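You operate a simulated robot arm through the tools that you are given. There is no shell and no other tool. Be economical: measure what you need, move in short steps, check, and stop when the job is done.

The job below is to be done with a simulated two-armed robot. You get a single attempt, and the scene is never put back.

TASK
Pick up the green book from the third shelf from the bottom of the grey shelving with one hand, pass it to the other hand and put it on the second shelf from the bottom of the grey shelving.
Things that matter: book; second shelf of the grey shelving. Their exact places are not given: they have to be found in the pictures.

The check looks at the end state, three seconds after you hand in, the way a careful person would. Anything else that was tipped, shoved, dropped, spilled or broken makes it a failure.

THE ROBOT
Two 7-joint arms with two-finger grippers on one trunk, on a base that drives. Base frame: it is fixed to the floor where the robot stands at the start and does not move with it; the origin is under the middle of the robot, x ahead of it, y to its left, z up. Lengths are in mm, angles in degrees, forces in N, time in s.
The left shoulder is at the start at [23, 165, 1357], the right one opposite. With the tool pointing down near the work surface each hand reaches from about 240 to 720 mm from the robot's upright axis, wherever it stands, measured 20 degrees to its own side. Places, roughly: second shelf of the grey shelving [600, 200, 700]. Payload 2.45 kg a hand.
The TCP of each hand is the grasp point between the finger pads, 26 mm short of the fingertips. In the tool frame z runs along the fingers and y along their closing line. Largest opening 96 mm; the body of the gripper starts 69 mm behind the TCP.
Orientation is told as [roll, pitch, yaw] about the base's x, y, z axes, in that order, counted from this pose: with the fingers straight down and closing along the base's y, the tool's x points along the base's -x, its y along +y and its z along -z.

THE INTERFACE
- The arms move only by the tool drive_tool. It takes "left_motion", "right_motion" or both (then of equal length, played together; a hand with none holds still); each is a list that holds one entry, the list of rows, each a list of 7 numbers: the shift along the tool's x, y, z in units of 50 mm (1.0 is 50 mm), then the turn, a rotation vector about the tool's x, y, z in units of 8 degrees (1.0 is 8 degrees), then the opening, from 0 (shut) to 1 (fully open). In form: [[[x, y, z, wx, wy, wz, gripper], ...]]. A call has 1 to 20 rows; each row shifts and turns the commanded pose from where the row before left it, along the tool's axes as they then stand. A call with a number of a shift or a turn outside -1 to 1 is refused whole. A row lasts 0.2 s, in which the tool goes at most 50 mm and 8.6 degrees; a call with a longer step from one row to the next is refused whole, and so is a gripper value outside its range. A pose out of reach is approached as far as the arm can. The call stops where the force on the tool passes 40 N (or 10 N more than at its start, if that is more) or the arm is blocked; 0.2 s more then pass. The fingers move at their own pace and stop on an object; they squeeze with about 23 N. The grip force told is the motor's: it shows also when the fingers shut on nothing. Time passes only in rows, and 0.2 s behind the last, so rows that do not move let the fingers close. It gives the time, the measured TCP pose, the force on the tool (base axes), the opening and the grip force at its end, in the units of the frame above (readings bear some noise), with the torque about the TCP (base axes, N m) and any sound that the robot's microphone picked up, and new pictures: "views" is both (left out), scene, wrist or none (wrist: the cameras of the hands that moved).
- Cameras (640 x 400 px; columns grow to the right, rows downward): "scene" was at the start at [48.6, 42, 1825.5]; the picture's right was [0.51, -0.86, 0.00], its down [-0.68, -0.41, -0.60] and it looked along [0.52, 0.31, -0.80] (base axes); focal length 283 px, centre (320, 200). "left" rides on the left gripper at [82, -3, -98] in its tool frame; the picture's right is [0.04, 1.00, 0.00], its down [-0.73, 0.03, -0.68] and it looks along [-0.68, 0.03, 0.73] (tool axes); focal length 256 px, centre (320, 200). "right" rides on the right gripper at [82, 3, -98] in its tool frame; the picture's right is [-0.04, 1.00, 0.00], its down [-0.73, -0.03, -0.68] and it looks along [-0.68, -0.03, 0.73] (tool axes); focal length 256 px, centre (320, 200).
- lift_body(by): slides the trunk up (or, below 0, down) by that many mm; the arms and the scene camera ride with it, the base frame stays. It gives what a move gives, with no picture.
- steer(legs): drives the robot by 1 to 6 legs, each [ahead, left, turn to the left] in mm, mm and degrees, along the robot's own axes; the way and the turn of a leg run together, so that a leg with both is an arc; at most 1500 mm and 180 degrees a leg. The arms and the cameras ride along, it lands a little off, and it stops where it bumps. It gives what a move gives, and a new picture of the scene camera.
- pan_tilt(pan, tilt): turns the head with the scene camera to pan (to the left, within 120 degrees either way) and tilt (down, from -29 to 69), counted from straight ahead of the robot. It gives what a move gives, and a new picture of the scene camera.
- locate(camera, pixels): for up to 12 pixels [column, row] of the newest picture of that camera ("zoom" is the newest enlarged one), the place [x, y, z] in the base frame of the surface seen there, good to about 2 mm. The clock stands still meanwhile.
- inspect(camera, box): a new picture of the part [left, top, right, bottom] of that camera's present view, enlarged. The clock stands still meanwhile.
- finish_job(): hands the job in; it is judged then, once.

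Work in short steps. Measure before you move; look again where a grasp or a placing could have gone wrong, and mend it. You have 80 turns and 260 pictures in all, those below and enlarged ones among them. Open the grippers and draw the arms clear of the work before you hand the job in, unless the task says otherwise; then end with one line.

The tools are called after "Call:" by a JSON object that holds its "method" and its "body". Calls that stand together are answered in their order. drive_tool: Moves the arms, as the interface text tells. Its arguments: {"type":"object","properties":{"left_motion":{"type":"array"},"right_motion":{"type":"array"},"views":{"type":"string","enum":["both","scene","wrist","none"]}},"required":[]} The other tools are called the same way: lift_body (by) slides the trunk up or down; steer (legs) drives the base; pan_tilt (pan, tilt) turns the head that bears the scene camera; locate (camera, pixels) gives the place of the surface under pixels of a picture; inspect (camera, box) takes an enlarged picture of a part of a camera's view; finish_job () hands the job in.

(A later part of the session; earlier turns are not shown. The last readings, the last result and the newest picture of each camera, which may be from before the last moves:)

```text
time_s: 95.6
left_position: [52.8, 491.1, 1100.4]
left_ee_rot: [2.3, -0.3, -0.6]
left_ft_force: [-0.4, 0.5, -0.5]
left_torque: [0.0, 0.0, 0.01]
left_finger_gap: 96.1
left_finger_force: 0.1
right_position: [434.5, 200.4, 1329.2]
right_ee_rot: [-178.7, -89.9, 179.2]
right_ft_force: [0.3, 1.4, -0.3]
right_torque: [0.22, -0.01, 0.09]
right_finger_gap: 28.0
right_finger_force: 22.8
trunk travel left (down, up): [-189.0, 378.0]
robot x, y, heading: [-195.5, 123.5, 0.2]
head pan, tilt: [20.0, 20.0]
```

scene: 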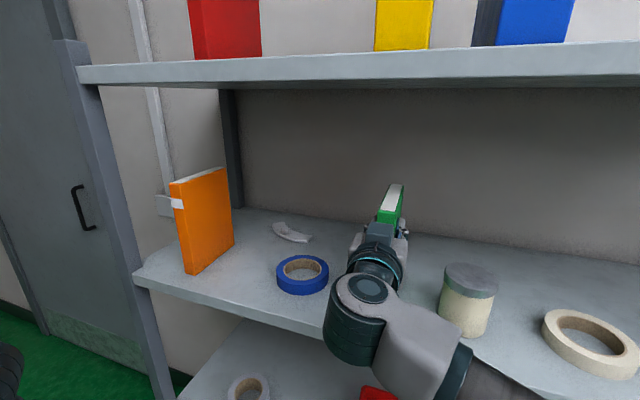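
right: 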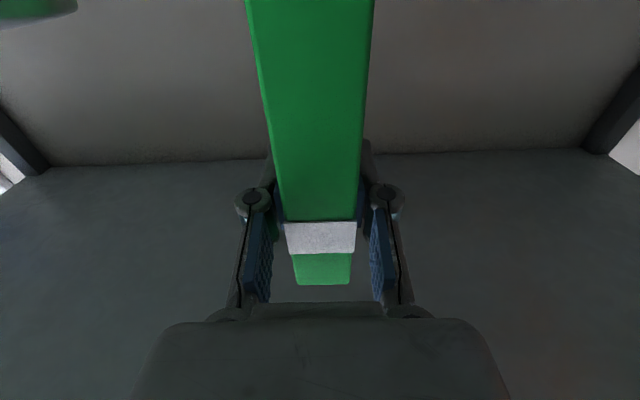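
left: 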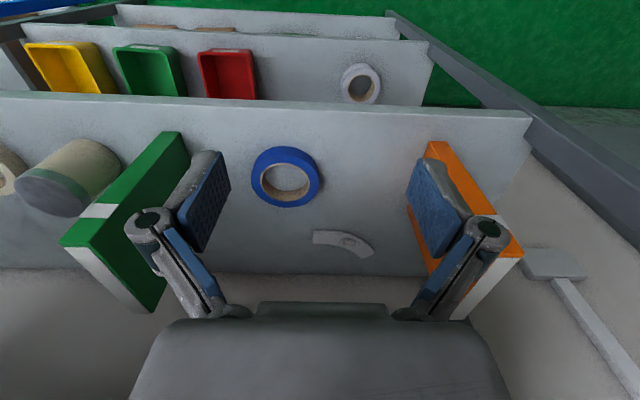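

Gripped (28 mm, 22.8 N). I lift it 25 mm slowly and check.

Call:
{"method": "drive_tool", "body": {"right_motion": [[[-0.1, 0, 0, 0, 0, 0, 0], [-0.2, 0, 0, 0, 0, 0, 0], [-0.2, 0, 0, 0, 0, 0, 0], [0, 0, 0, 0, 0, 0, 0], [0, 0, 0, 0, 0, 0, 0]]]}}

```text
time_s: 96.8
left_position: [53.1, 491.9, 1098.8]
left_ee_rot: [2.3, -0.3, -0.5]
left_ft_force: [0.1, 0.5, -0.3]
left_torque: [-0.02, -0.01, 0.01]
left_finger_gap: 95.9
left_finger_force: 0.1
right_position: [434.9, 200.2, 1353.7]
right_ee_rot: [179.6, -89.9, -179.1]
right_ft_force: [0.6, -0.3, -4.1]
right_torque: [0.02, 0.2, -0.03]
right_finger_gap: 27.7
right_finger_force: 22.9
trunk travel left (down, up): [-189.0, 378.0]
robot x, y, heading: [-197.9, 120.8, 0.2]
head pan, tilt: [20.0, 20.0]
```

scene: 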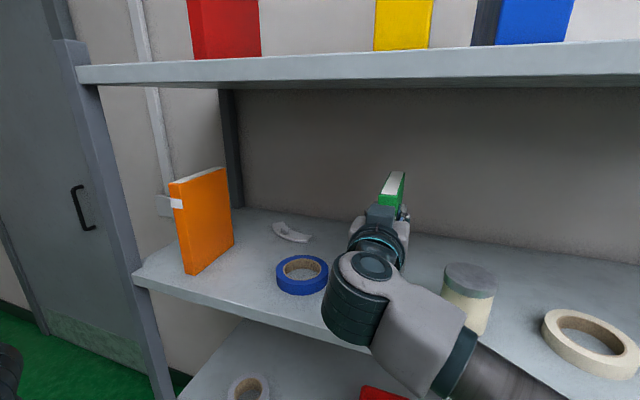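
right: 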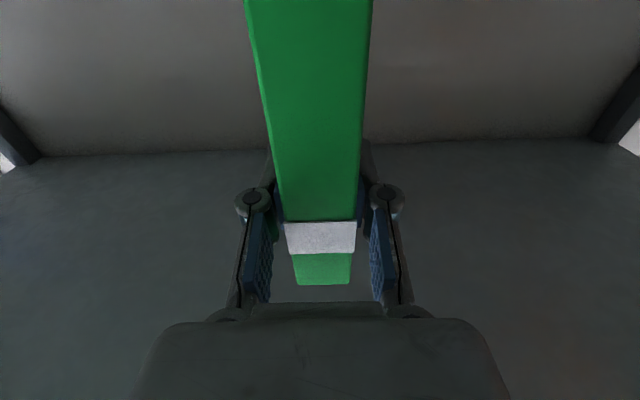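

Book is lifted (about 4 N). I raise 20 mm more, then back the base straight out 350 mm.

Call:
{"method": "drive_tool", "body": {"right_motion": [[[-0.2, 0, 0, 0, 0, 0, 0], [-0.2, 0, 0, 0, 0, 0, 0], [0, 0, 0, 0, 0, 0, 0]]], "views": "none"}}

Call:
{"method": "steer", "body": {"legs": [[-350, 0, 0]]}}

Call:
{"method": "pan_tilt", "body": {"pan": 0, "tilt": 40}}

Call:
{"method": "lift_body", "body": {"by": 0}}

Call:
{"method": "lift_body", "body": {"by": 2}}

Call:
{"method": "lift_body", "body": {"by": 0}}

```text
time_s: 97.6
left_position: [52.8, 492.1, 1099.7]
left_ee_rot: [2.3, -0.3, -0.5]
left_ft_force: [-0.2, -0.3, 0.4]
left_torque: [0.0, 0.01, -0.01]
left_finger_gap: 95.9
left_finger_force: 0.0
right_position: [435.1, 201.3, 1373.5]
right_ee_rot: [176.5, -89.9, -176.0]
right_ft_force: [-0.2, -0.3, -4.3]
right_torque: [0.01, 0.17, -0.01]
right_finger_gap: 27.7
right_finger_force: 23.2
trunk travel left (down, up): [-189.0, 378.0]
robot x, y, heading: [-198.2, 120.0, 0.1]
head pan, tilt: [20.0, 20.0]
```

```text
time_s: 99.9
left_position: [-294.3, 490.2, 1100.3]
left_ee_rot: [2.4, -0.2, -0.4]
left_ft_force: [0.4, -0.5, -0.2]
left_torque: [-0.01, -0.01, 0.0]
left_finger_gap: 96.3
left_finger_force: 0.1
right_position: [85.3, 200.6, 1373.5]
right_ee_rot: [164.2, -90.0, -163.8]
right_ft_force: [0.0, 0.2, -3.4]
right_torque: [0.02, 0.18, -0.01]
right_finger_gap: 27.9
right_finger_force: 22.8
trunk travel left (down, up): [-189.0, 378.0]
robot x, y, heading: [-547.4, 120.3, 0.2]
head pan, tilt: [20.0, 20.0]
```

scene: 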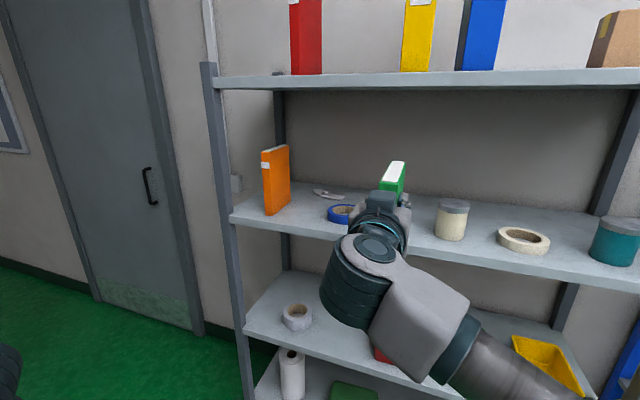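

```text
time_s: 100.7
left_position: [-299.5, 488.4, 1100.7]
left_ee_rot: [2.3, -0.6, -0.6]
left_ft_force: [-0.2, 0.2, -0.6]
left_torque: [0.0, 0.0, 0.02]
left_finger_gap: 96.0
left_finger_force: 0.2
right_position: [81.3, 197.1, 1376.8]
right_ee_rot: [157.6, -89.7, -157.2]
right_ft_force: [0.1, 0.9, -3.3]
right_torque: [0.02, 0.16, 0.03]
right_finger_gap: 27.9
right_finger_force: 22.6
trunk travel left (down, up): [-189.0, 378.0]
robot x, y, heading: [-551.0, 124.4, 0.2]
head pan, tilt: [0.0, 40.0]
```

scene: 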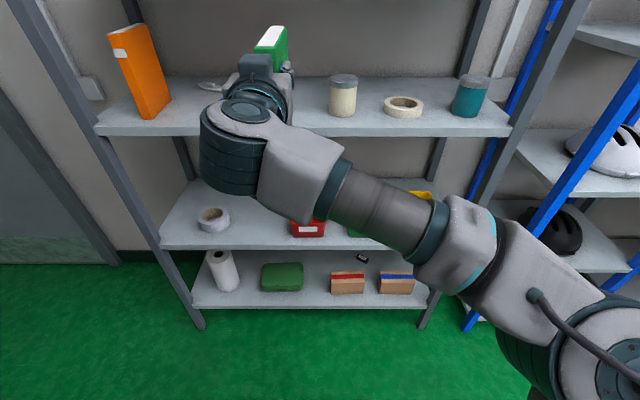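

```text
time_s: 101.2
left_position: [-298.8, 486.8, 1101.5]
left_ee_rot: [2.4, -0.5, -0.7]
left_ft_force: [0.9, 0.6, 0.1]
left_torque: [-0.02, -0.01, 0.0]
left_finger_gap: 95.7
left_finger_force: 0.0
right_position: [80.8, 196.9, 1376.0]
right_ee_rot: [160.3, -89.7, -159.8]
right_ft_force: [0.4, -0.7, -3.8]
right_torque: [0.01, 0.18, 0.0]
right_finger_gap: 27.6
right_finger_force: 23.6
trunk travel left (down, up): [-189.0, 378.0]
robot x, y, heading: [-547.5, 119.5, 0.1]
head pan, tilt: [0.0, 40.0]
```

```text
time_s: 101.8
left_position: [-298.8, 488.7, 1104.5]
left_ee_rot: [2.5, -0.4, -0.5]
left_ft_force: [-0.1, -0.5, -0.4]
left_torque: [0.01, -0.01, 0.06]
left_finger_gap: 96.1
left_finger_force: 0.1
right_position: [82.0, 196.7, 1378.7]
right_ee_rot: [158.6, -89.7, -158.2]
right_ft_force: [0.7, 0.0, -3.2]
right_torque: [-0.02, 0.16, -0.02]
right_finger_gap: 27.8
right_finger_force: 23.1
trunk travel left (down, up): [-191.0, 376.0]
robot x, y, heading: [-551.2, 121.6, 0.2]
head pan, tilt: [0.0, 40.0]
```

```text
time_s: 102.3
left_position: [-299.4, 488.1, 1104.2]
left_ee_rot: [2.4, -0.5, -0.5]
left_ft_force: [-0.8, -0.7, 0.1]
left_torque: [0.04, -0.02, 0.0]
left_finger_gap: 95.9
left_finger_force: 0.0
right_position: [80.3, 198.0, 1377.9]
right_ee_rot: [159.2, -89.7, -158.7]
right_ft_force: [0.0, 0.2, -4.2]
right_torque: [-0.02, 0.18, 0.01]
right_finger_gap: 27.9
right_finger_force: 23.4
trunk travel left (down, up): [-191.0, 376.0]
robot x, y, heading: [-549.6, 124.0, 0.0]
head pan, tilt: [0.0, 40.0]
```

Calm and clear of the shelving. I bring the right hand in closer and lower, and begin yawing it left so the book's far edge will face the left hand.

Call:
{"method": "drive_tool", "body": {"right_motion": [[[0.38, -0.21, -0.3, 0, 0, 0, 0], [0.38, -0.21, -0.3, 0, 0, 0, 0], [0.38, -0.21, -0.3, 0, 0, 0, 0], [0.38, -0.21, -0.3, 0, 0, 0, 0], [0.38, -0.21, -0.3, 0, 0, 0, 0], [0.38, -0.21, -0.3, 0, 0, 0, 0], [0.38, -0.21, -0.3, 0, 0, 0, 0], [0.38, -0.21, -0.3, 0, 0, 0, 0], [0.38, -0.21, -0.3, 0, 0, 0, 0], [0.38, -0.21, -0.3, 0, 0, 0, 0], [0.38, -0.21, -0.3, 0, 0, 0, 0], [0.38, -0.21, -0.3, 0, 0, 0, 0], [0, 0, 0, -0.3, 0, 0, 0], [0, 0, 0, -0.5, 0, 0, 0], [0, 0, 0, -0.5, 0, 0, 0], [0, 0, 0, -0.5, 0, 0, 0], [0, 0, 0, -0.5, 0, 0, 0], [0, 0, 0, -0.5, 0, 0, 0], [0, 0, 0, -0.3, 0, 0, 0], [0, 0, 0, 0, 0, 0, 0]]], "views": "scene"}}

```text
time_s: 106.5
left_position: [-298.2, 488.1, 1103.2]
left_ee_rot: [2.5, -0.4, -0.5]
left_ft_force: [0.7, -0.9, 0.4]
left_torque: [-0.01, -0.01, 0.01]
left_finger_gap: 96.0
left_finger_force: 0.1
right_position: [-90.1, 73.9, 1152.4]
right_ee_rot: [-177.6, -89.7, -157.2]
right_ft_force: [-0.6, -0.1, -4.0]
right_torque: [-0.09, 0.13, 0.01]
right_finger_gap: 27.8
right_finger_force: 22.8
right hand out of reach, approached as far as the arm can: row 16, 18
trunk travel left (down, up): [-191.0, 376.0]
robot x, y, heading: [-548.6, 122.8, 0.0]
head pan, tilt: [0.0, 40.0]
```

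scene: 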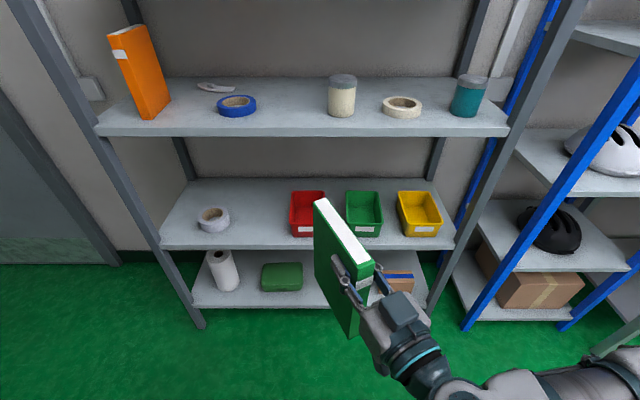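

Yaw is at 25° and reached, though near a reach limit. I continue yawing while shifting the hand slightly outward.

Call:
{"method": "drive_tool", "body": {"right_motion": [[[0, -0.3, 0.1, -0.3, 0, 0, 0], [0, -0.3, 0.1, -0.5, 0, 0, 0], [0, -0.3, 0.1, -0.5, 0, 0, 0], [0, -0.3, 0.1, -0.5, 0, 0, 0], [0, -0.3, 0.1, -0.5, 0, 0, 0], [0, 0, 0, -0.5, 0, 0, 0], [0, 0, 0, -0.5, 0, 0, 0], [0, 0, 0, -0.3, 0, 0, 0], [0, 0, 0, 0, 0, 0, 0]]], "views": "scene"}}

```text
time_s: 108.5
left_position: [-298.9, 487.3, 1104.1]
left_ee_rot: [2.4, -0.5, -0.5]
left_ft_force: [0.4, -1.2, 0.7]
left_torque: [-0.02, -0.02, -0.03]
left_finger_gap: 96.1
left_finger_force: 0.0
right_position: [-31.6, 22.9, 1152.7]
right_ee_rot: [-157.6, -89.7, -148.3]
right_ft_force: [-0.6, 0.6, -3.9]
right_torque: [-0.11, 0.11, -0.03]
right_finger_gap: 27.8
right_finger_force: 23.1
trunk travel left (down, up): [-191.0, 376.0]
robot x, y, heading: [-550.1, 120.1, 0.1]
head pan, tilt: [0.0, 40.0]
```

scene: 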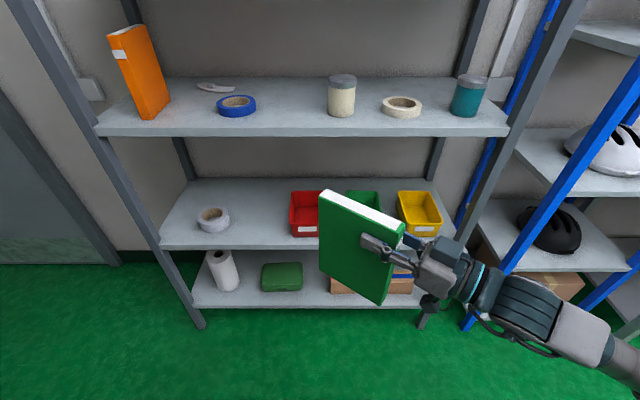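

Yaw is now 54° without trouble; I turn the remaining 36°.

Call:
{"method": "drive_tool", "body": {"right_motion": [[[0, 0, 0, -0.3, 0, 0, 0], [0, 0, 0, -0.5, 0, 0, 0], [0, 0, 0, -0.5, 0, 0, 0], [0, 0, 0, -0.5, 0, 0, 0], [0, 0, 0, -0.5, 0, 0, 0], [0, 0, 0, -0.5, 0, 0, 0], [0, 0, 0, -0.5, 0, 0, 0], [0, 0, 0, -0.5, 0, 0, 0], [0, 0, 0, -0.5, 0, 0, 0], [0, 0, 0, -0.2, 0, 0, 0], [0, 0, 0, 0, 0, 0, 0]]], "views": "scene"}}

```text
time_s: 110.9
left_position: [-299.4, 488.8, 1103.5]
left_ee_rot: [2.3, -0.5, -0.6]
left_ft_force: [0.3, -0.1, 0.3]
left_torque: [-0.01, -0.02, -0.01]
left_finger_gap: 96.0
left_finger_force: 0.1
right_position: [-22.7, 35.7, 1164.0]
right_ee_rot: [-154.3, -86.3, -121.1]
right_ft_force: [0.4, 0.5, -2.2]
right_torque: [-0.19, 0.05, -0.01]
right_finger_gap: 27.8
right_finger_force: 23.4
right hand out of reach, approached as far as the arm can: row 2, 3
trunk travel left (down, up): [-191.0, 376.0]
robot x, y, heading: [-545.4, 120.6, 0.1]
head pan, tilt: [0.0, 40.0]
```

scene: 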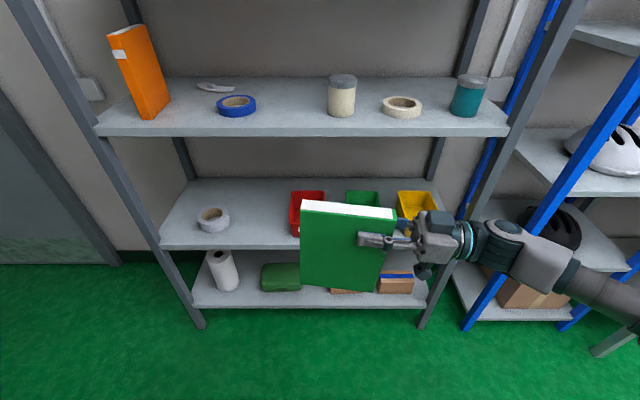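

Yaw ≈85°. I let it settle a moment and bring the left hand forward (levelling its 2.4° roll), out from the body.

Call:
{"method": "drive_tool", "body": {"left_motion": [[[0, 0, 0, 0.3, 0, 0, 1], [-0.4, 0, 0, 0, 0, 0, 1], [-0.4, 0, 0, 0, 0, 0, 1], [-0.4, 0, 0, 0, 0, 0, 1], [-0.4, 0, 0, 0, 0, 0, 1], [-0.4, 0, 0, 0, 0, 0, 1], [-0.4, 0, 0, 0, 0, 0, 1], [-0.4, 0, 0, 0, 0, 0, 1], [-0.4, 0, 0, 0, 0, 0, 1], [-0.4, 0, 0, 0, 0, 0, 1], [-0.2, 0, 0, 0, 0, 0, 1], [0, 0, 0, 0, 0, 0, 1]]], "views": "scene"}}

```text
time_s: 113.5
left_position: [-109.4, 486.4, 1105.7]
left_ee_rot: [-0.1, -0.5, -0.7]
left_ft_force: [-0.8, 0.6, 0.2]
left_torque: [0.01, -0.02, -0.04]
left_finger_gap: 96.2
left_finger_force: 0.0
right_position: [-23.8, 36.4, 1163.7]
right_ee_rot: [-154.1, -86.3, -121.6]
right_ft_force: [-0.7, -0.1, -4.1]
right_torque: [-0.18, 0.02, -0.01]
right_finger_gap: 27.8
right_finger_force: 23.0
trunk travel left (down, up): [-191.0, 376.0]
robot x, y, heading: [-546.4, 123.1, 0.3]
head pan, tilt: [0.0, 40.0]
```

scene: 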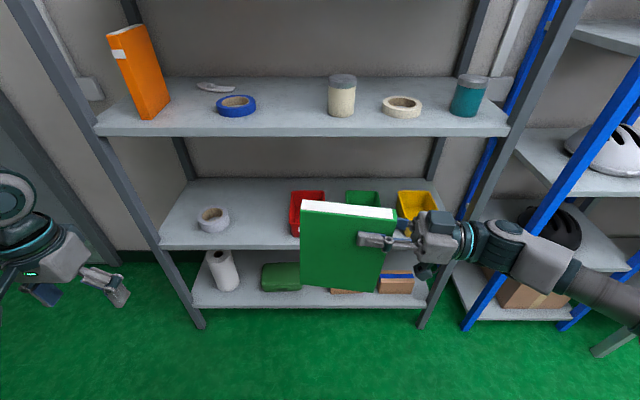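

The book sits at yaw ≈84° with a slight 3.7° tilt. For the handover the left hand will grip the upper far corner diagonally (pointing 45° down in the book's plane), which also suits placing. First I raise the left hand and pitch it 45°.

Call:
{"method": "drive_tool", "body": {"left_motion": [[[-0.2, -0.25, -0.4, 0, 0, 0, 1], [-0.2, -0.25, -0.4, 0, 0, 0, 1], [-0.2, -0.25, -0.4, 0, 0, 0, 1], [-0.2, -0.25, -0.4, 0, 0, 0, 1], [-0.2, -0.25, -0.4, 0, 0, 0, 1], [-0.2, -0.25, -0.4, 0, 0, 0, 1], [-0.2, -0.25, -0.4, 0, 0, 0, 1], [-0.2, -0.25, -0.4, 0, 0, 0, 1], [0, 0, 0, 0, -0.6, 0, 1], [0, 0, 0, 0, -0.6, 0, 1], [0, 0, 0, 0, -0.6, 0, 1], [0, 0, 0, 0, -0.6, 0, 1], [0, 0, 0, 0, -0.6, 0, 1], [0, 0, 0, 0, -0.6, 0, 1], [0, 0, 0, 0, -0.6, 0, 1], [0, 0, 0, 0, -0.6, 0, 1], [0, 0, 0, 0, -0.6, 0, 1], [0, 0, 0, 0, -0.2, 0, 1], [0, 0, 0, 0, 0, 0, 1]]], "views": "scene"}}

```text
time_s: 117.5
left_position: [-63.0, 406.2, 1217.2]
left_ee_rot: [0.0, -45.2, -0.6]
left_ft_force: [0.4, -0.1, 0.0]
left_torque: [-0.01, 0.01, 0.02]
left_finger_gap: 95.9
left_finger_force: 0.1
left hand out of reach, approached as far as the arm can: row 6, 7, 8
right_position: [-22.6, 35.3, 1163.2]
right_ee_rot: [-154.7, -86.2, -121.0]
right_ft_force: [-0.1, 0.3, -4.1]
right_torque: [-0.18, 0.01, 0.02]
right_finger_gap: 28.0
right_finger_force: 22.8
trunk travel left (down, up): [-191.0, 376.0]
robot x, y, heading: [-547.5, 122.5, 0.1]
head pan, tilt: [0.0, 40.0]
```

scene: 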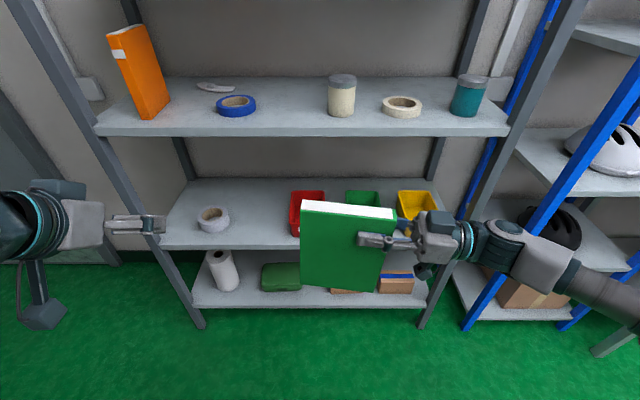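

Pitched 45° fine. Now the left hand yaws inward towards −y.

Call:
{"method": "drive_tool", "body": {"left_motion": [[[0, 0, 0, 0.4, 0, 0.4, 1], [0, 0, 0, 0.4, 0, 0.4, 1], [0, 0, 0, 0.4, 0, 0.4, 1], [0, 0, 0, 0.4, 0, 0.4, 1], [0, 0, 0, 0.4, 0, 0.4, 1], [0, 0, 0, 0.4, 0, 0.4, 1], [0, 0, 0, 0.4, 0, 0.4, 1], [0, 0, 0, 0.4, 0, 0.4, 1], [0, 0, 0, 0.4, 0, 0.4, 1], [0, 0, 0, 0.4, 0, 0.4, 1], [0, 0, 0, 0.4, 0, 0.4, 1], [0, 0, 0, 0.4, 0, 0.4, 1], [0, 0, 0, 0.4, 0, 0.4, 1], [0, 0, 0, 0.4, 0, 0.4, 1], [0, 0, 0, 0, 0, 0, 1]]], "views": "scene"}}

```text
time_s: 120.7
left_position: [-62.0, 406.8, 1216.4]
left_ee_rot: [0.4, -45.1, -64.3]
left_ft_force: [0.2, 0.0, 0.8]
left_torque: [0.01, -0.01, -0.03]
left_finger_gap: 95.9
left_finger_force: 0.1
right_position: [-22.3, 36.6, 1163.1]
right_ee_rot: [-154.0, -86.3, -121.6]
right_ft_force: [-0.3, 0.6, -4.6]
right_torque: [-0.17, 0.03, 0.01]
right_finger_gap: 27.7
right_finger_force: 23.0
trunk travel left (down, up): [-191.0, 376.0]
robot x, y, heading: [-546.2, 119.4, 0.2]
head pan, tilt: [0.0, 40.0]
```

scene: 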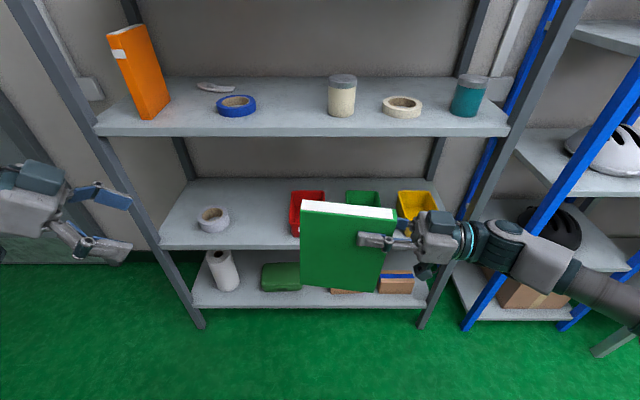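

Good, −64° so far. I turn the remaining 31°.

Call:
{"method": "drive_tool", "body": {"left_motion": [[[0, 0, 0, 0.4, 0, 0.4, 1], [0, 0, 0, 0.4, 0, 0.4, 1], [0, 0, 0, 0.4, 0, 0.4, 1], [0, 0, 0, 0.4, 0, 0.4, 1], [0, 0, 0, 0.4, 0, 0.4, 1], [0, 0, 0, 0.4, 0, 0.4, 1], [0, 0, 0, 0.38, 0, 0.38, 1], [0, 0, 0, 0, 0, 0, 1]]]}}

Call:
{"method": "locate", "body": {"camera": "scene", "pixels": [[305, 206], [303, 250], [300, 280], [380, 290], [345, 250], [340, 225], [308, 201], [392, 209], [393, 217], [330, 205]]}}

```text
time_s: 122.5
left_position: [-60.6, 406.0, 1217.2]
left_ee_rot: [0.5, -45.0, -95.7]
left_ft_force: [-1.0, -0.2, -0.6]
left_torque: [0.02, 0.0, -0.04]
left_finger_gap: 95.9
left_finger_force: 0.1
right_position: [-22.5, 36.4, 1163.1]
right_ee_rot: [-154.0, -86.3, -121.7]
right_ft_force: [0.5, 0.6, -2.7]
right_torque: [-0.17, 0.06, -0.02]
right_finger_gap: 27.6
right_finger_force: 22.3
trunk travel left (down, up): [-191.0, 376.0]
robot x, y, heading: [-545.1, 117.5, 0.4]
head pan, tilt: [0.0, 40.0]
```

scene: 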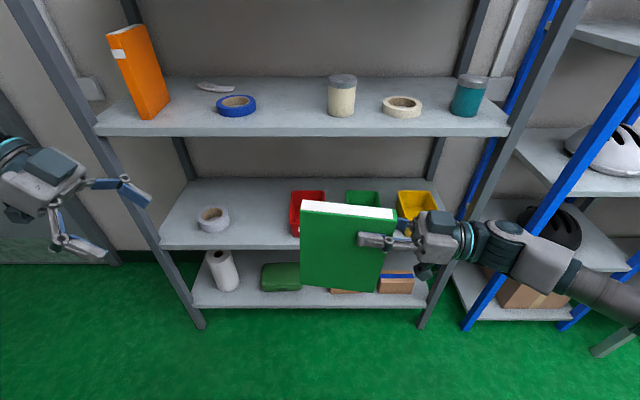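
left: 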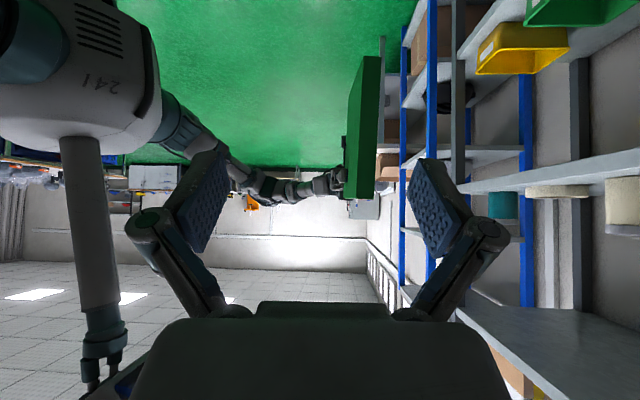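

```text
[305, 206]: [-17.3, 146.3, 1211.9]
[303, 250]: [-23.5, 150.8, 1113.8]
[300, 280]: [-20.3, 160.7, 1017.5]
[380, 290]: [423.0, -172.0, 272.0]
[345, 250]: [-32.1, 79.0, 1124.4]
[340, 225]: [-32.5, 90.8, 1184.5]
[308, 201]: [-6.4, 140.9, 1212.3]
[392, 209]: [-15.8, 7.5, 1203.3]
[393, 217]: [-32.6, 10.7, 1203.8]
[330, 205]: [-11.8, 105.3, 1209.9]
```

The book's top far corner is at about (−13,146,1213). I move the left hand to a stand-off on the diagonal outside that corner and match the book's small tilt.

Call:
{"method": "drive_tool", "body": {"left_motion": [[[-0.342, 0.143, 0.212, 0, 0, 0, 1], [-0.342, 0.143, 0.212, 0, 0, 0, 1], [-0.342, 0.143, 0.212, 0, 0, 0, 1], [-0.342, 0.143, 0.212, 0, 0, 0, 1], [-0.342, 0.143, 0.212, 0, 0, 0, 1], [-0.342, 0.143, 0.212, 0, 0, 0, 1], [-0.342, 0.143, 0.212, 0, 0, 0, 1], [-0.342, 0.143, 0.212, 0, 0, 0, 1], [-0.342, 0.143, 0.212, 0, 0, 0, 1], [-0.342, 0.143, 0.212, 0, 0, 0, 1], [0, 0, 0, -0.07, 0.21, 0.07, 1], [0, 0, 0, -0.07, 0.21, 0.07, 1], [0, 0, 0, 0, 0, 0, 1]]]}}

```text
time_s: 125.3
left_position: [-39.1, 239.5, 1240.8]
left_ee_rot: [2.5, -41.6, -96.9]
left_ft_force: [0.3, 0.7, 0.1]
left_torque: [0.0, -0.01, -0.01]
left_finger_gap: 95.8
left_finger_force: 0.1
left hand out of reach, approached as far as the arm can: row 7, 8, 9, 10, 11, 12
right_position: [-21.6, 35.9, 1163.2]
right_ee_rot: [-155.0, -86.3, -120.6]
right_ft_force: [0.3, 0.7, -4.6]
right_torque: [-0.2, 0.02, 0.01]
right_finger_gap: 27.9
right_finger_force: 22.3
trunk travel left (down, up): [-191.0, 376.0]
robot x, y, heading: [-545.1, 121.0, 0.2]
head pan, tilt: [0.0, 40.0]
```

scene: 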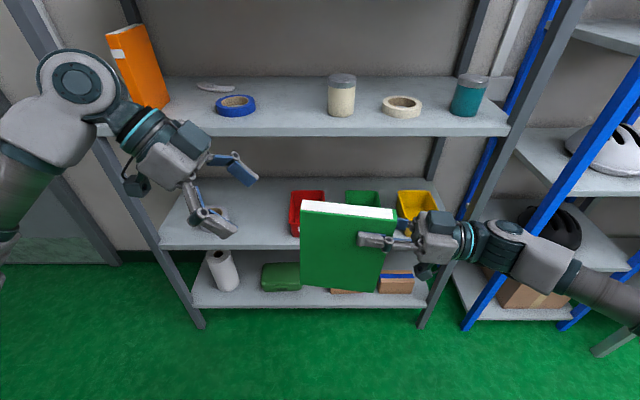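
left: 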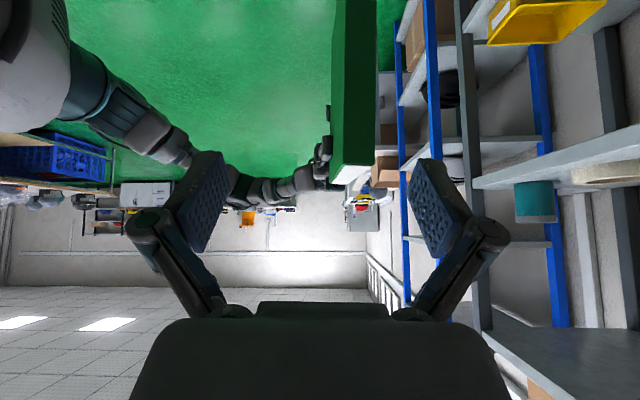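

The left arm is at its reach limit there. I bring the book lower and nearer with the right hand.

Call:
{"method": "drive_tool", "body": {"right_motion": [[[0.3, 0.1, 0, 0, 0, 0, 0], [0.3, 0.1, 0, 0, 0, 0, 0], [0.3, 0.1, 0, 0, 0, 0, 0], [0.3, 0.1, 0, 0, 0, 0, 0], [0.3, 0.1, 0, 0, 0, 0, 0], [0.3, 0.1, 0, 0, 0, 0, 0], [0.3, 0.1, 0, 0, 0, 0, 0], [0.3, 0.1, 0, 0, 0, 0, 0], [0, 0, 0, 0, 0, 0, 0]]], "views": "scene"}}

```text
time_s: 127.3
left_position: [-40.0, 239.0, 1242.1]
left_ee_rot: [2.6, -41.6, -97.0]
left_ft_force: [0.0, 0.5, -0.4]
left_torque: [0.01, -0.03, -0.01]
left_finger_gap: 95.9
left_finger_force: 0.0
right_position: [-59.6, 44.3, 1042.8]
right_ee_rot: [-154.7, -86.3, -121.0]
right_ft_force: [1.0, 0.3, -4.0]
right_torque: [-0.15, 0.02, 0.05]
right_finger_gap: 27.9
right_finger_force: 22.8
trunk travel left (down, up): [-191.0, 376.0]
robot x, y, heading: [-550.2, 121.4, -0.3]
head pan, tilt: [0.0, 40.0]
```

scene: 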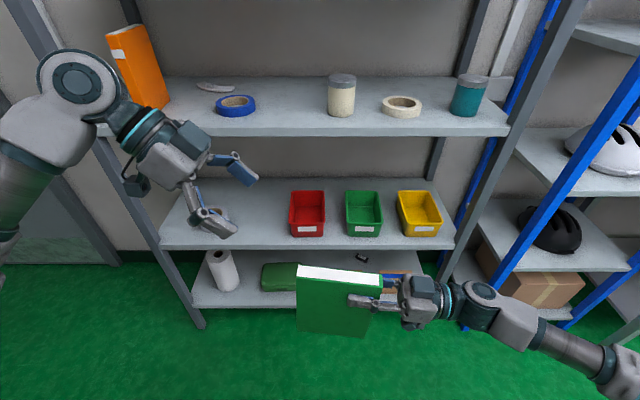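

Now the book's corner is about (−50,153,1092). I bring the left hand to its new stand-off point.

Call:
{"method": "drive_tool", "body": {"left_motion": [[[0.15, -0.02, 0.3, 0, 0, 0, 1], [0.15, -0.02, 0.3, 0, 0, 0, 1], [0.15, -0.02, 0.3, 0, 0, 0, 1], [0.15, -0.02, 0.3, 0, 0, 0, 1], [0.15, -0.02, 0.3, 0, 0, 0, 1], [0.15, -0.02, 0.3, 0, 0, 0, 1], [0, 0, 0, 0, 0, 0, 1], [0, 0, 0, 0, 0, 0, 1]]]}}

```text
time_s: 129.1
left_position: [-45.2, 213.7, 1144.4]
left_ee_rot: [2.4, -41.5, -97.1]
left_ft_force: [-0.3, -1.8, 0.0]
left_torque: [0.01, 0.02, 0.01]
left_finger_gap: 96.0
left_finger_force: 0.0
right_position: [-57.3, 46.7, 1042.2]
right_ee_rot: [-154.7, -86.3, -120.8]
right_ft_force: [0.1, 0.6, -4.1]
right_torque: [-0.19, 0.02, -0.02]
right_finger_gap: 27.7
right_finger_force: 23.3
trunk travel left (down, up): [-191.0, 376.0]
robot x, y, heading: [-547.8, 121.2, 0.1]
head pan, tilt: [0.0, 40.0]
```

scene: 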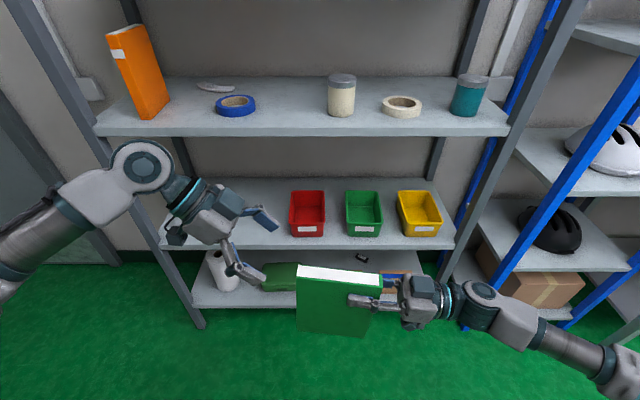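
left: 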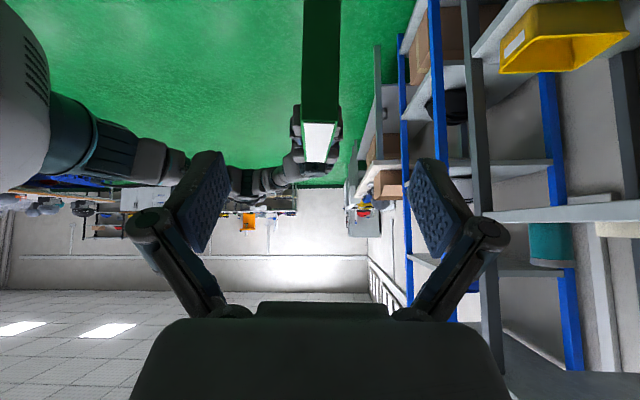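

Well aligned: the book's corner shows between the left pads (column ~321). I advance 130 mm along the fingers, slowly.

Call:
{"method": "drive_tool", "body": {"left_motion": [[[0, 0, 0.3, 0, 0, 0, 1], [0, 0, 0.3, 0, 0, 0, 1], [0, 0, 0.3, 0, 0, 0, 1], [0, 0, 0.3, 0, 0, 0, 1], [0, 0, 0.3, 0, 0, 0, 1], [0.02, 0, 0.3, 0, 0, 0, 1], [0.02, 0, 0.3, 0, 0, 0, 1], [0, 0, 0.3, 0, 0, 0, 1], [0, 0, 0.2, 0, 0, 0, 1], [0, 0, 0, 0, 0, 0, 1], [0, 0, 0, 0, 0, 0, 1]]]}}

```text
time_s: 131.5
left_position: [-48.2, 128.3, 1044.4]
left_ee_rot: [2.5, -41.5, -97.1]
left_ft_force: [0.4, 0.6, 0.0]
left_torque: [-0.02, -0.02, 0.0]
left_finger_gap: 95.9
left_finger_force: 0.0
right_position: [-57.8, 45.4, 1042.2]
right_ee_rot: [-155.1, -86.4, -120.6]
right_ft_force: [0.2, 1.0, -2.9]
right_torque: [-0.19, 0.01, 0.0]
right_finger_gap: 27.9
right_finger_force: 23.0
trunk travel left (down, up): [-191.0, 376.0]
robot x, y, heading: [-548.1, 119.6, 0.3]
head pan, tilt: [0.0, 40.0]
```

scene: 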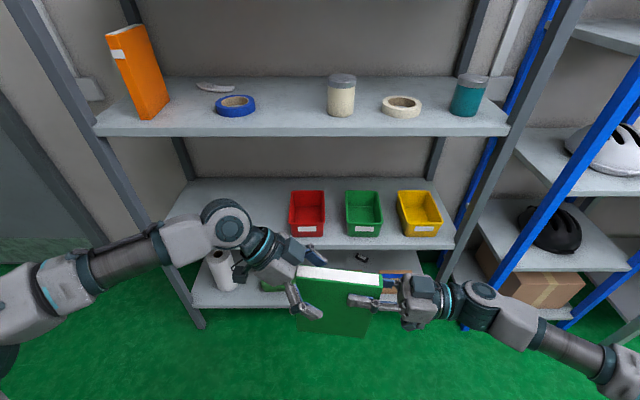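
left: 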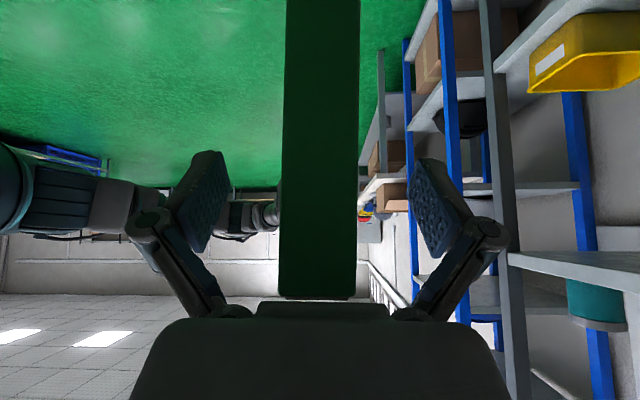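

Book is centred in the left pads (columns 283–360), no contact forces. I close the left hand.

Call:
{"method": "drive_tool", "body": {"left_motion": [[[0, 0, 0, 0, 0, 0, 0.5], [0, 0, 0, 0, 0, 0, 0.35], [0, 0, 0, 0, 0, 0, 0.1], [0, 0, 0, 0, 0, 0, 0], [0, 0, 0, 0, 0, 0, 0], [0, 0, 0, 0, 0, 0, 0]]]}}

```text
time_s: 132.9
left_position: [-49.8, 128.6, 1044.7]
left_ee_rot: [2.4, -41.5, -97.1]
left_ft_force: [-11.0, 1.0, 0.6]
left_torque: [-0.12, 0.06, -0.54]
left_finger_gap: 27.9
left_finger_force: 23.4
right_position: [-57.8, 44.8, 1041.8]
right_ee_rot: [-155.2, -86.3, -120.6]
right_ft_force: [11.5, -1.8, -4.3]
right_torque: [-0.12, 0.03, -0.46]
right_finger_gap: 27.4
right_finger_force: 23.0
trunk travel left (down, up): [-191.0, 376.0]
robot x, y, heading: [-548.7, 119.9, 0.0]
head pan, tilt: [0.0, 40.0]
```

scene: 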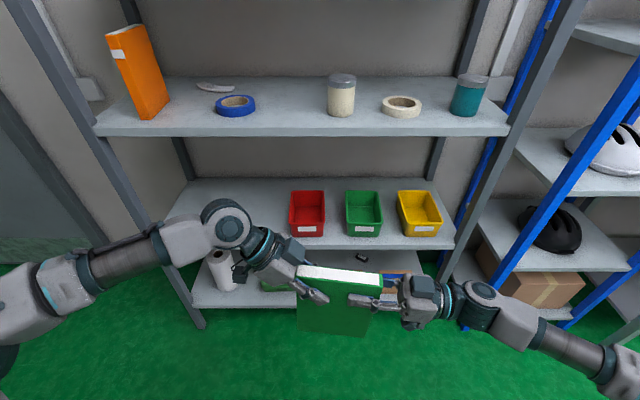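
left: 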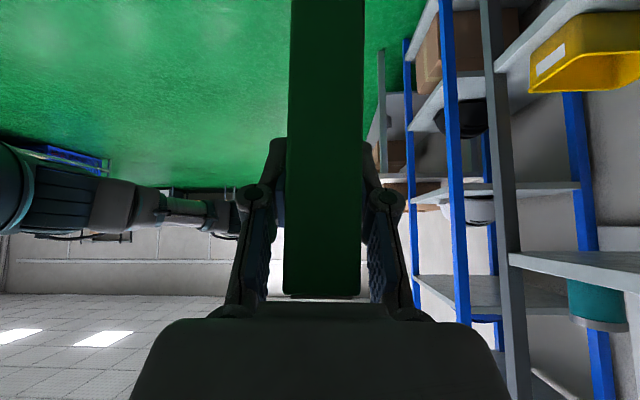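

Both hands hold the book. I open the right hand, then draw it straight back.

Call:
{"method": "drive_tool", "body": {"right_motion": [[[0, 0, 0, 0, 0, 0, 0.3], [0, 0, 0, 0, 0, 0, 0.5], [0, 0, 0, 0, 0, 0, 0.8], [0, 0, 0, 0, 0, 0, 1], [0, 0, 0, 0, 0, 0, 1], [0, 0, -0.3, 0, 0, 0, 1], [0, 0, -0.4, 0, 0, 0, 1], [0, 0, -0.4, 0, 0, 0, 1], [0, 0, -0.4, 0, 0, 0, 1], [0, 0, -0.4, 0, 0, 0, 1], [0, 0, -0.4, 0, 0, 0, 1], [0, 0, -0.4, 0, 0, 0, 1], [0, 0, -0.3, 0, 0, 0, 1], [0, 0, 0, 0, 0, 0, 1]]]}}

```text
time_s: 135.9
left_position: [-48.5, 127.8, 1044.8]
left_ee_rot: [2.6, -41.4, -97.0]
left_ft_force: [0.0, -0.1, 0.1]
left_torque: [0.09, -0.01, 0.03]
left_finger_gap: 27.8
left_finger_force: 22.4
right_position: [-71.9, -104.8, 1031.8]
right_ee_rot: [-155.1, -86.2, -120.5]
right_ft_force: [-1.3, 0.3, -1.1]
right_torque: [-0.02, -0.03, -0.01]
right_finger_gap: 96.0
right_finger_force: 0.1
trunk travel left (down, up): [-191.0, 376.0]
robot x, y, heading: [-546.1, 123.7, 0.1]
head pan, tilt: [0.0, 40.0]
```

scene: 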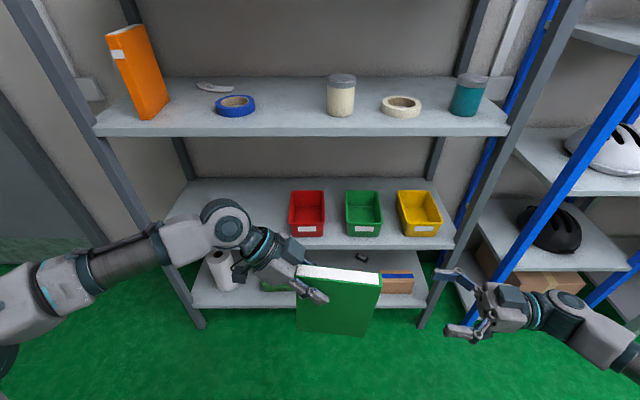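
right: 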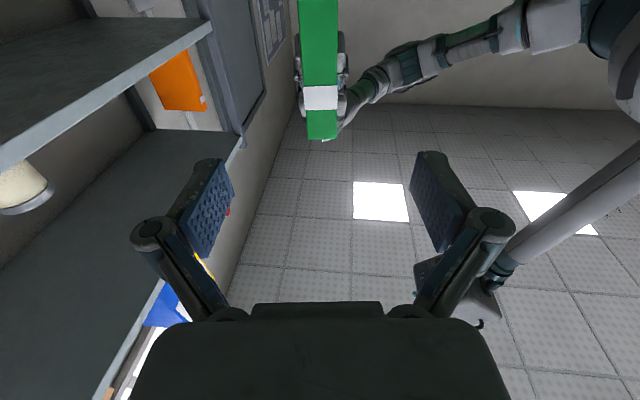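

The left hand holds the book alone. I fold the right arm away: yaw it back to face forward first.

Call:
{"method": "drive_tool", "body": {"right_motion": [[[0, 0, -0.2, 0.3, 0, 0, 1], [0, 0, -0.2, 0.5, 0, 0, 1], [0, 0, -0.2, 0.6, 0, 0, 1], [0, 0, 0, 0.6, 0, 0, 1], [0, 0, 0, 0.6, 0, 0, 1], [0, 0, 0, 0.6, 0, 0, 1], [0, 0, 0, 0.6, 0, 0, 1], [0, 0, 0, 0.6, 0, 0, 1], [0, 0, 0, 0.6, 0, 0, 1], [0, 0, 0, 0.6, 0, 0, 1], [0, 0, 0, 0.6, 0, 0, 1], [0, 0, 0, 0.6, 0, 0, 1], [0, 0, 0, 0.6, 0, 0, 1], [0, 0, 0, 0.6, 0, 0, 1], [0, 0, 0, 0.6, 0, 0, 1], [0, 0, 0, 0.6, 0, 0, 1], [0, 0, 0, 0.5, 0, 0, 1], [0, 0, 0, 0.4, 0, 0, 1], [0, 0, 0, 0, 0, 0, 1]]], "views": "scene"}}

```text
time_s: 139.9
left_position: [-47.7, 126.6, 1043.9]
left_ee_rot: [2.5, -41.5, -97.1]
left_ft_force: [0.7, -0.6, -0.4]
left_torque: [0.11, -0.01, 0.0]
left_finger_gap: 28.0
left_finger_force: 22.7
right_position: [-49.5, -227.6, 1044.1]
right_ee_rot: [107.4, -86.7, -103.0]
right_ft_force: [-0.4, 0.0, -0.9]
right_torque: [0.01, -0.01, -0.02]
right_finger_gap: 96.0
right_finger_force: 0.1
right hand out of reach, approached as far as the arm can: row 3, 4, 5, 6, 10, 13, 14, 15, 16, 17, 18
trunk travel left (down, up): [-191.0, 376.0]
robot x, y, heading: [-543.1, 121.4, 0.1]
head pan, tilt: [0.0, 40.0]
```

scene: 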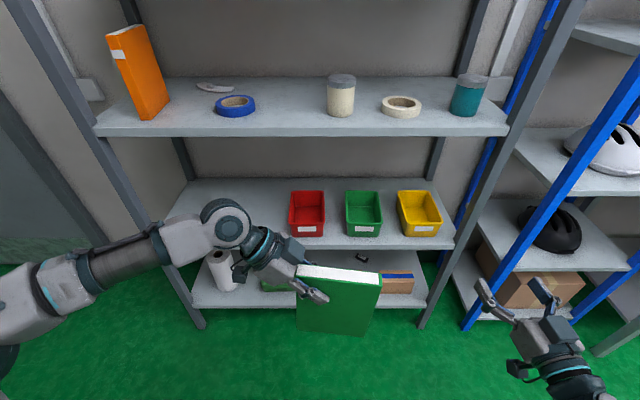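

Right hand faces forward again. I pitch it down and pull it back next to the body.

Call:
{"method": "drive_tool", "body": {"right_motion": [[[0, 0, 0, 0, 0.4, 0, 1], [0, 0, 0, 0, 0.8, 0, 1], [0, 0, 0, 0, 0.8, 0, 1], [0, 0, 0, 0, 0.8, 0, 1], [0, 0, 0, 0, 0.8, 0, 1], [0, 0, 0, 0, 0.8, 0, 1], [0, 0, 0, 0, 0.8, 0, 1], [0, 0, 0, 0, 0.8, 0, 1], [0, 0, 0, 0, 0.8, 0, 1], [0, 0, 0, 0, 0.8, 0, 1], [0, 0, 0, 0, 0.8, 0, 1], [0, 0, 0, 0, 0.8, 0, 1], [0, 0, 0, 0, 0.8, 0, 1], [0, 0, 0, 0, 0.8, 0, 1], [0, 0, 0, 0, 0.4, 0, 1], [0, 0, 0, 0, 0, 0, 1]]], "views": "none"}}

Call:
{"method": "drive_tool", "body": {"right_motion": [[[0.2, 0, 0, 0, 0, 0, 1], [0.4, 0, 0, 0, 0, 0, 1], [0.4, 0, 0, 0, 0, 0, 1], [0.4, 0, 0, 0, 0, 0, 1], [0.4, 0, 0, 0, 0, 0, 1], [0.4, 0, 0, 0, 0, 0, 1], [0.4, 0, 0, 0, 0, 0, 1], [0.4, 0, 0, 0, 0, 0, 1], [0.4, 0, 0, 0, 0, 0, 1], [0.2, 0, 0, 0, 0, 0, 1], [0, 0, 0, 0, 0, 0, 1]]], "views": "scene"}}

```text
time_s: 143.3
left_position: [-48.7, 128.5, 1044.9]
left_ee_rot: [2.6, -41.4, -96.9]
left_ft_force: [0.9, 0.0, 0.4]
left_torque: [0.12, 0.01, -0.02]
left_finger_gap: 27.6
left_finger_force: 22.7
right_position: [-50.5, -226.7, 1044.5]
right_ee_rot: [3.1, -2.5, 3.5]
right_ft_force: [-0.3, 0.5, -0.6]
right_torque: [-0.01, 0.03, 0.0]
right_finger_gap: 96.2
right_finger_force: 0.0
trunk travel left (down, up): [-191.0, 376.0]
robot x, y, heading: [-549.2, 125.5, -0.0]
head pan, tilt: [0.0, 40.0]
```

```text
time_s: 145.7
left_position: [-48.3, 129.5, 1043.8]
left_ee_rot: [2.4, -41.5, -97.1]
left_ft_force: [-0.9, 0.1, 0.2]
left_torque: [0.13, 0.02, 0.01]
left_finger_gap: 27.7
left_finger_force: 23.0
right_position: [-229.7, -237.5, 1035.8]
right_ee_rot: [3.1, -2.5, 3.6]
right_ft_force: [0.0, 0.0, -0.2]
right_torque: [0.0, 0.0, 0.0]
right_finger_gap: 95.9
right_finger_force: 0.0
trunk travel left (down, up): [-191.0, 376.0]
robot x, y, heading: [-547.1, 118.1, -0.0]
head pan, tilt: [0.0, 40.0]
```

scene: 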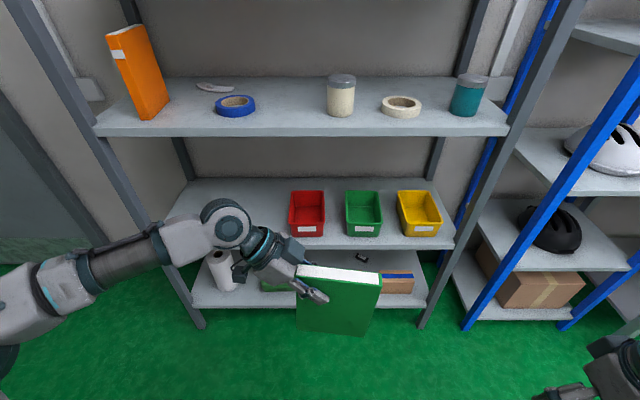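

Right arm is tucked. Now the left hand carries the book left to y≈370 and starts turning back to face the shelves.

Call:
{"method": "drive_tool", "body": {"left_motion": [[[0.2, -0.03, -0.18, 0, 0, 0, 0], [0.36, -0.064, -0.32, 0, 0, 0, 0], [0.36, -0.064, -0.32, 0, 0, 0, 0], [0.36, -0.064, -0.32, 0, 0, 0, 0], [0.36, -0.064, -0.32, 0, 0, 0, 0], [0.36, -0.064, -0.32, 0, 0, 0, 0], [0.36, -0.064, -0.32, 0, 0, 0, 0], [0.36, -0.064, -0.32, 0, 0, 0, 0], [0.36, -0.064, -0.32, 0, 0, 0, 0], [0.36, -0.064, -0.32, 0, 0, 0, 0], [0.1, -0.03, -0.1, 0, 0, 0, 0], [0, 0, 0, 0.07, -0.21, -0.07, 0], [0, 0, 0, 0.07, -0.21, -0.07, 0], [0, 0, 0, -0.2, 0, -0.2, 0], [0, 0, 0, -0.4, 0, -0.4, 0], [0, 0, 0, -0.4, 0, -0.4, 0], [0, 0, 0, -0.4, 0, -0.4, 0], [0, 0, 0, -0.4, 0, -0.4, 0], [0, 0, 0, -0.4, 0, -0.4, 0], [0, 0, 0, 0, 0, 0, 0]]]}}

```text
time_s: 149.9
left_position: [-59.3, 369.6, 1044.6]
left_ee_rot: [0.4, -45.1, -70.8]
left_ft_force: [0.4, 0.5, -0.1]
left_torque: [0.15, 0.05, -0.02]
left_finger_gap: 27.8
left_finger_force: 23.0
right_position: [-230.7, -236.9, 1035.8]
right_ee_rot: [2.9, -2.6, 3.5]
right_ft_force: [0.5, -1.4, -0.9]
right_torque: [0.01, 0.0, -0.03]
right_finger_gap: 95.8
right_finger_force: 0.1
trunk travel left (down, up): [-191.0, 376.0]
robot x, y, heading: [-547.8, 122.3, 0.1]
head pan, tilt: [0.0, 40.0]
```

scene: 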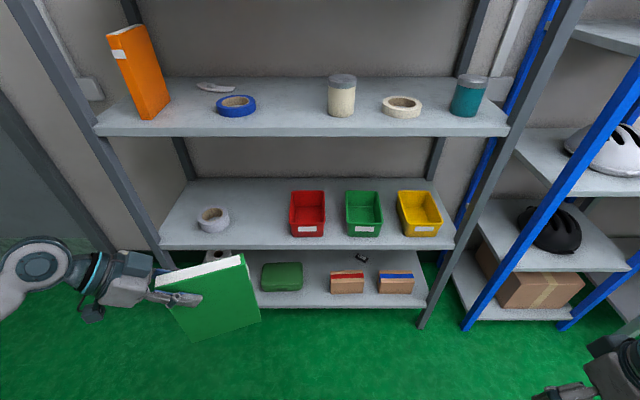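
left: 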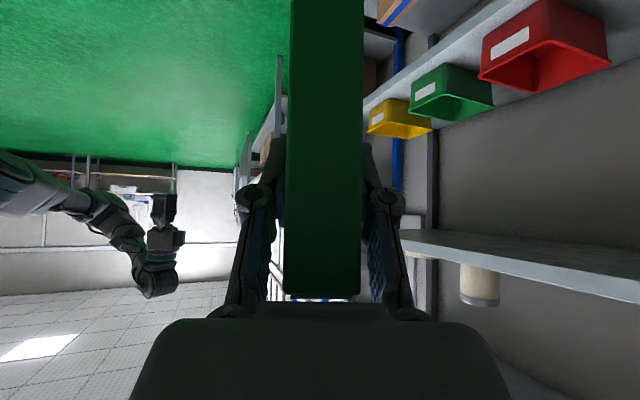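

The book is secure and the hand's pitch is −45°. I turn the remaining 71° of yaw.

Call:
{"method": "drive_tool", "body": {"left_motion": [[[0, 0, 0, -0.2, 0, -0.2, 0], [0, 0, 0, -0.4, 0, -0.4, 0], [0, 0, 0, -0.4, 0, -0.4, 0], [0, 0, 0, -0.4, 0, -0.4, 0], [0, 0, 0, -0.4, 0, -0.4, 0], [0, 0, 0, -0.4, 0, -0.4, 0], [0, 0, 0, -0.4, 0, -0.4, 0], [0, 0, 0, -0.4, 0, -0.4, 0], [0, 0, 0, -0.4, 0, -0.4, 0], [0, 0, 0, -0.4, 0, -0.4, 0], [0, 0, 0, -0.4, 0, -0.4, 0], [0, 0, 0, -0.4, 0, -0.4, 0], [0, 0, 0, -0.4, 0, -0.4, 0], [0, 0, 0, -0.4, 0, -0.4, 0], [0, 0, 0, -0.4, 0, -0.4, 0], [0, 0, 0, -0.4, 0, -0.4, 0], [0, 0, 0, -0.05, 0, -0.05, 0], [0, 0, 0, 0, 0, 0, 0]]]}}

```text
time_s: 153.7
left_position: [-59.4, 367.3, 1044.9]
left_ee_rot: [0.2, -45.3, 0.2]
left_ft_force: [-0.1, 0.3, -4.2]
left_torque: [-0.01, 0.2, 0.0]
left_finger_gap: 27.6
left_finger_force: 23.4
right_position: [-230.0, -236.5, 1035.8]
right_ee_rot: [3.1, -2.4, 3.5]
right_ft_force: [0.4, -0.4, 0.1]
right_torque: [-0.02, 0.03, 0.0]
right_finger_gap: 96.1
right_finger_force: 0.0
trunk travel left (down, up): [-191.0, 376.0]
robot x, y, heading: [-547.0, 124.4, 0.2]
head pan, tilt: [0.0, 40.0]
```

scene: 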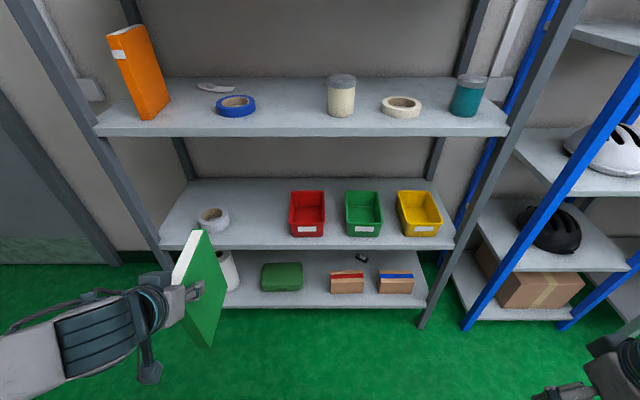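
left: 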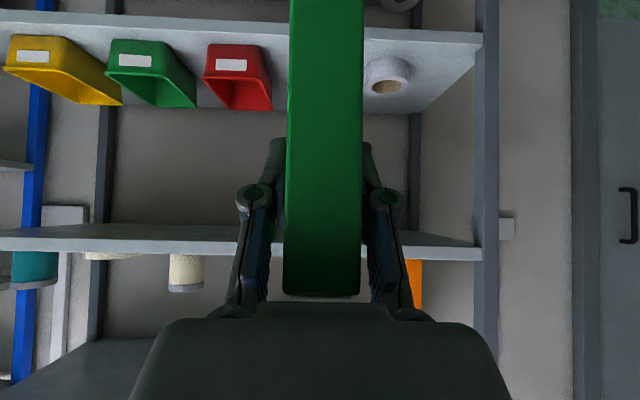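

The left hand faces the shelf with the book upright. I check the book's edges and lower the hand ~180 mm in front of the shelves.

Call:
{"method": "locate", "body": {"camera": "scene", "pixels": [[176, 275], [201, 235], [186, 330], [208, 345], [224, 290], [205, 270], [190, 250], [182, 276], [200, 320], [215, 260]]}}

Call:
{"method": "drive_tool", "body": {"left_motion": [[[0.2, 0, 0.2, 0, 0, 0, 0], [0.33, 0, 0.33, 0, 0, 0, 0], [0.33, 0, 0.33, 0, 0, 0, 0], [0.33, 0, 0.33, 0, 0, 0, 0], [0.33, 0, 0.33, 0, 0, 0, 0], [0.33, 0, 0.33, 0, 0, 0, 0], [0.33, 0, 0.33, 0, 0, 0, 0], [0.33, 0, 0.33, 0, 0, 0, 0], [0, 0, 0, 0, 0, 0, 0]]], "views": "scene"}}

```text
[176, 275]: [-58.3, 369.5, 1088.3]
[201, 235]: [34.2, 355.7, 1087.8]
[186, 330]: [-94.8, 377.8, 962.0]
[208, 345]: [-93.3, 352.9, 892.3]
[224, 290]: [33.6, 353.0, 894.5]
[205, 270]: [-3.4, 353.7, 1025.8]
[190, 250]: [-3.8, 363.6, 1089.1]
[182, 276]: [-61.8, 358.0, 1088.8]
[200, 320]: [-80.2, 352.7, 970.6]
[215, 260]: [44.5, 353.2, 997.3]
```

```text
time_s: 155.7
left_position: [-58.1, 368.8, 867.4]
left_ee_rot: [0.1, -45.3, 0.2]
left_ft_force: [-0.6, 0.1, -4.4]
left_torque: [0.02, 0.15, -0.02]
left_finger_gap: 27.8
left_finger_force: 23.2
right_position: [-230.3, -237.0, 1037.2]
right_ee_rot: [3.1, -2.5, 3.5]
right_ft_force: [0.2, 0.7, 0.4]
right_torque: [0.02, -0.04, 0.02]
right_finger_gap: 96.0
right_finger_force: 0.1
trunk travel left (down, up): [-191.0, 376.0]
robot x, y, heading: [-546.5, 125.3, -0.0]
head pan, tilt: [0.0, 40.0]
```

scene: 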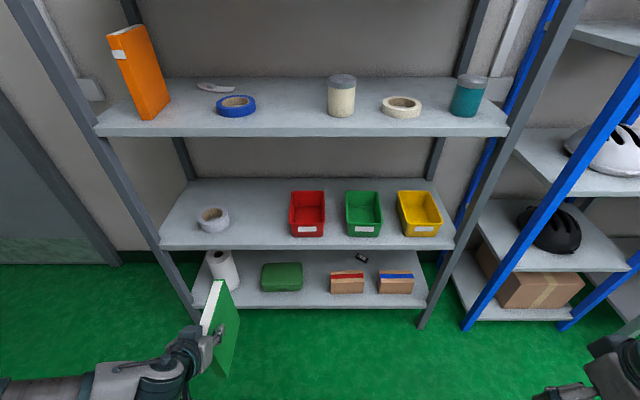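

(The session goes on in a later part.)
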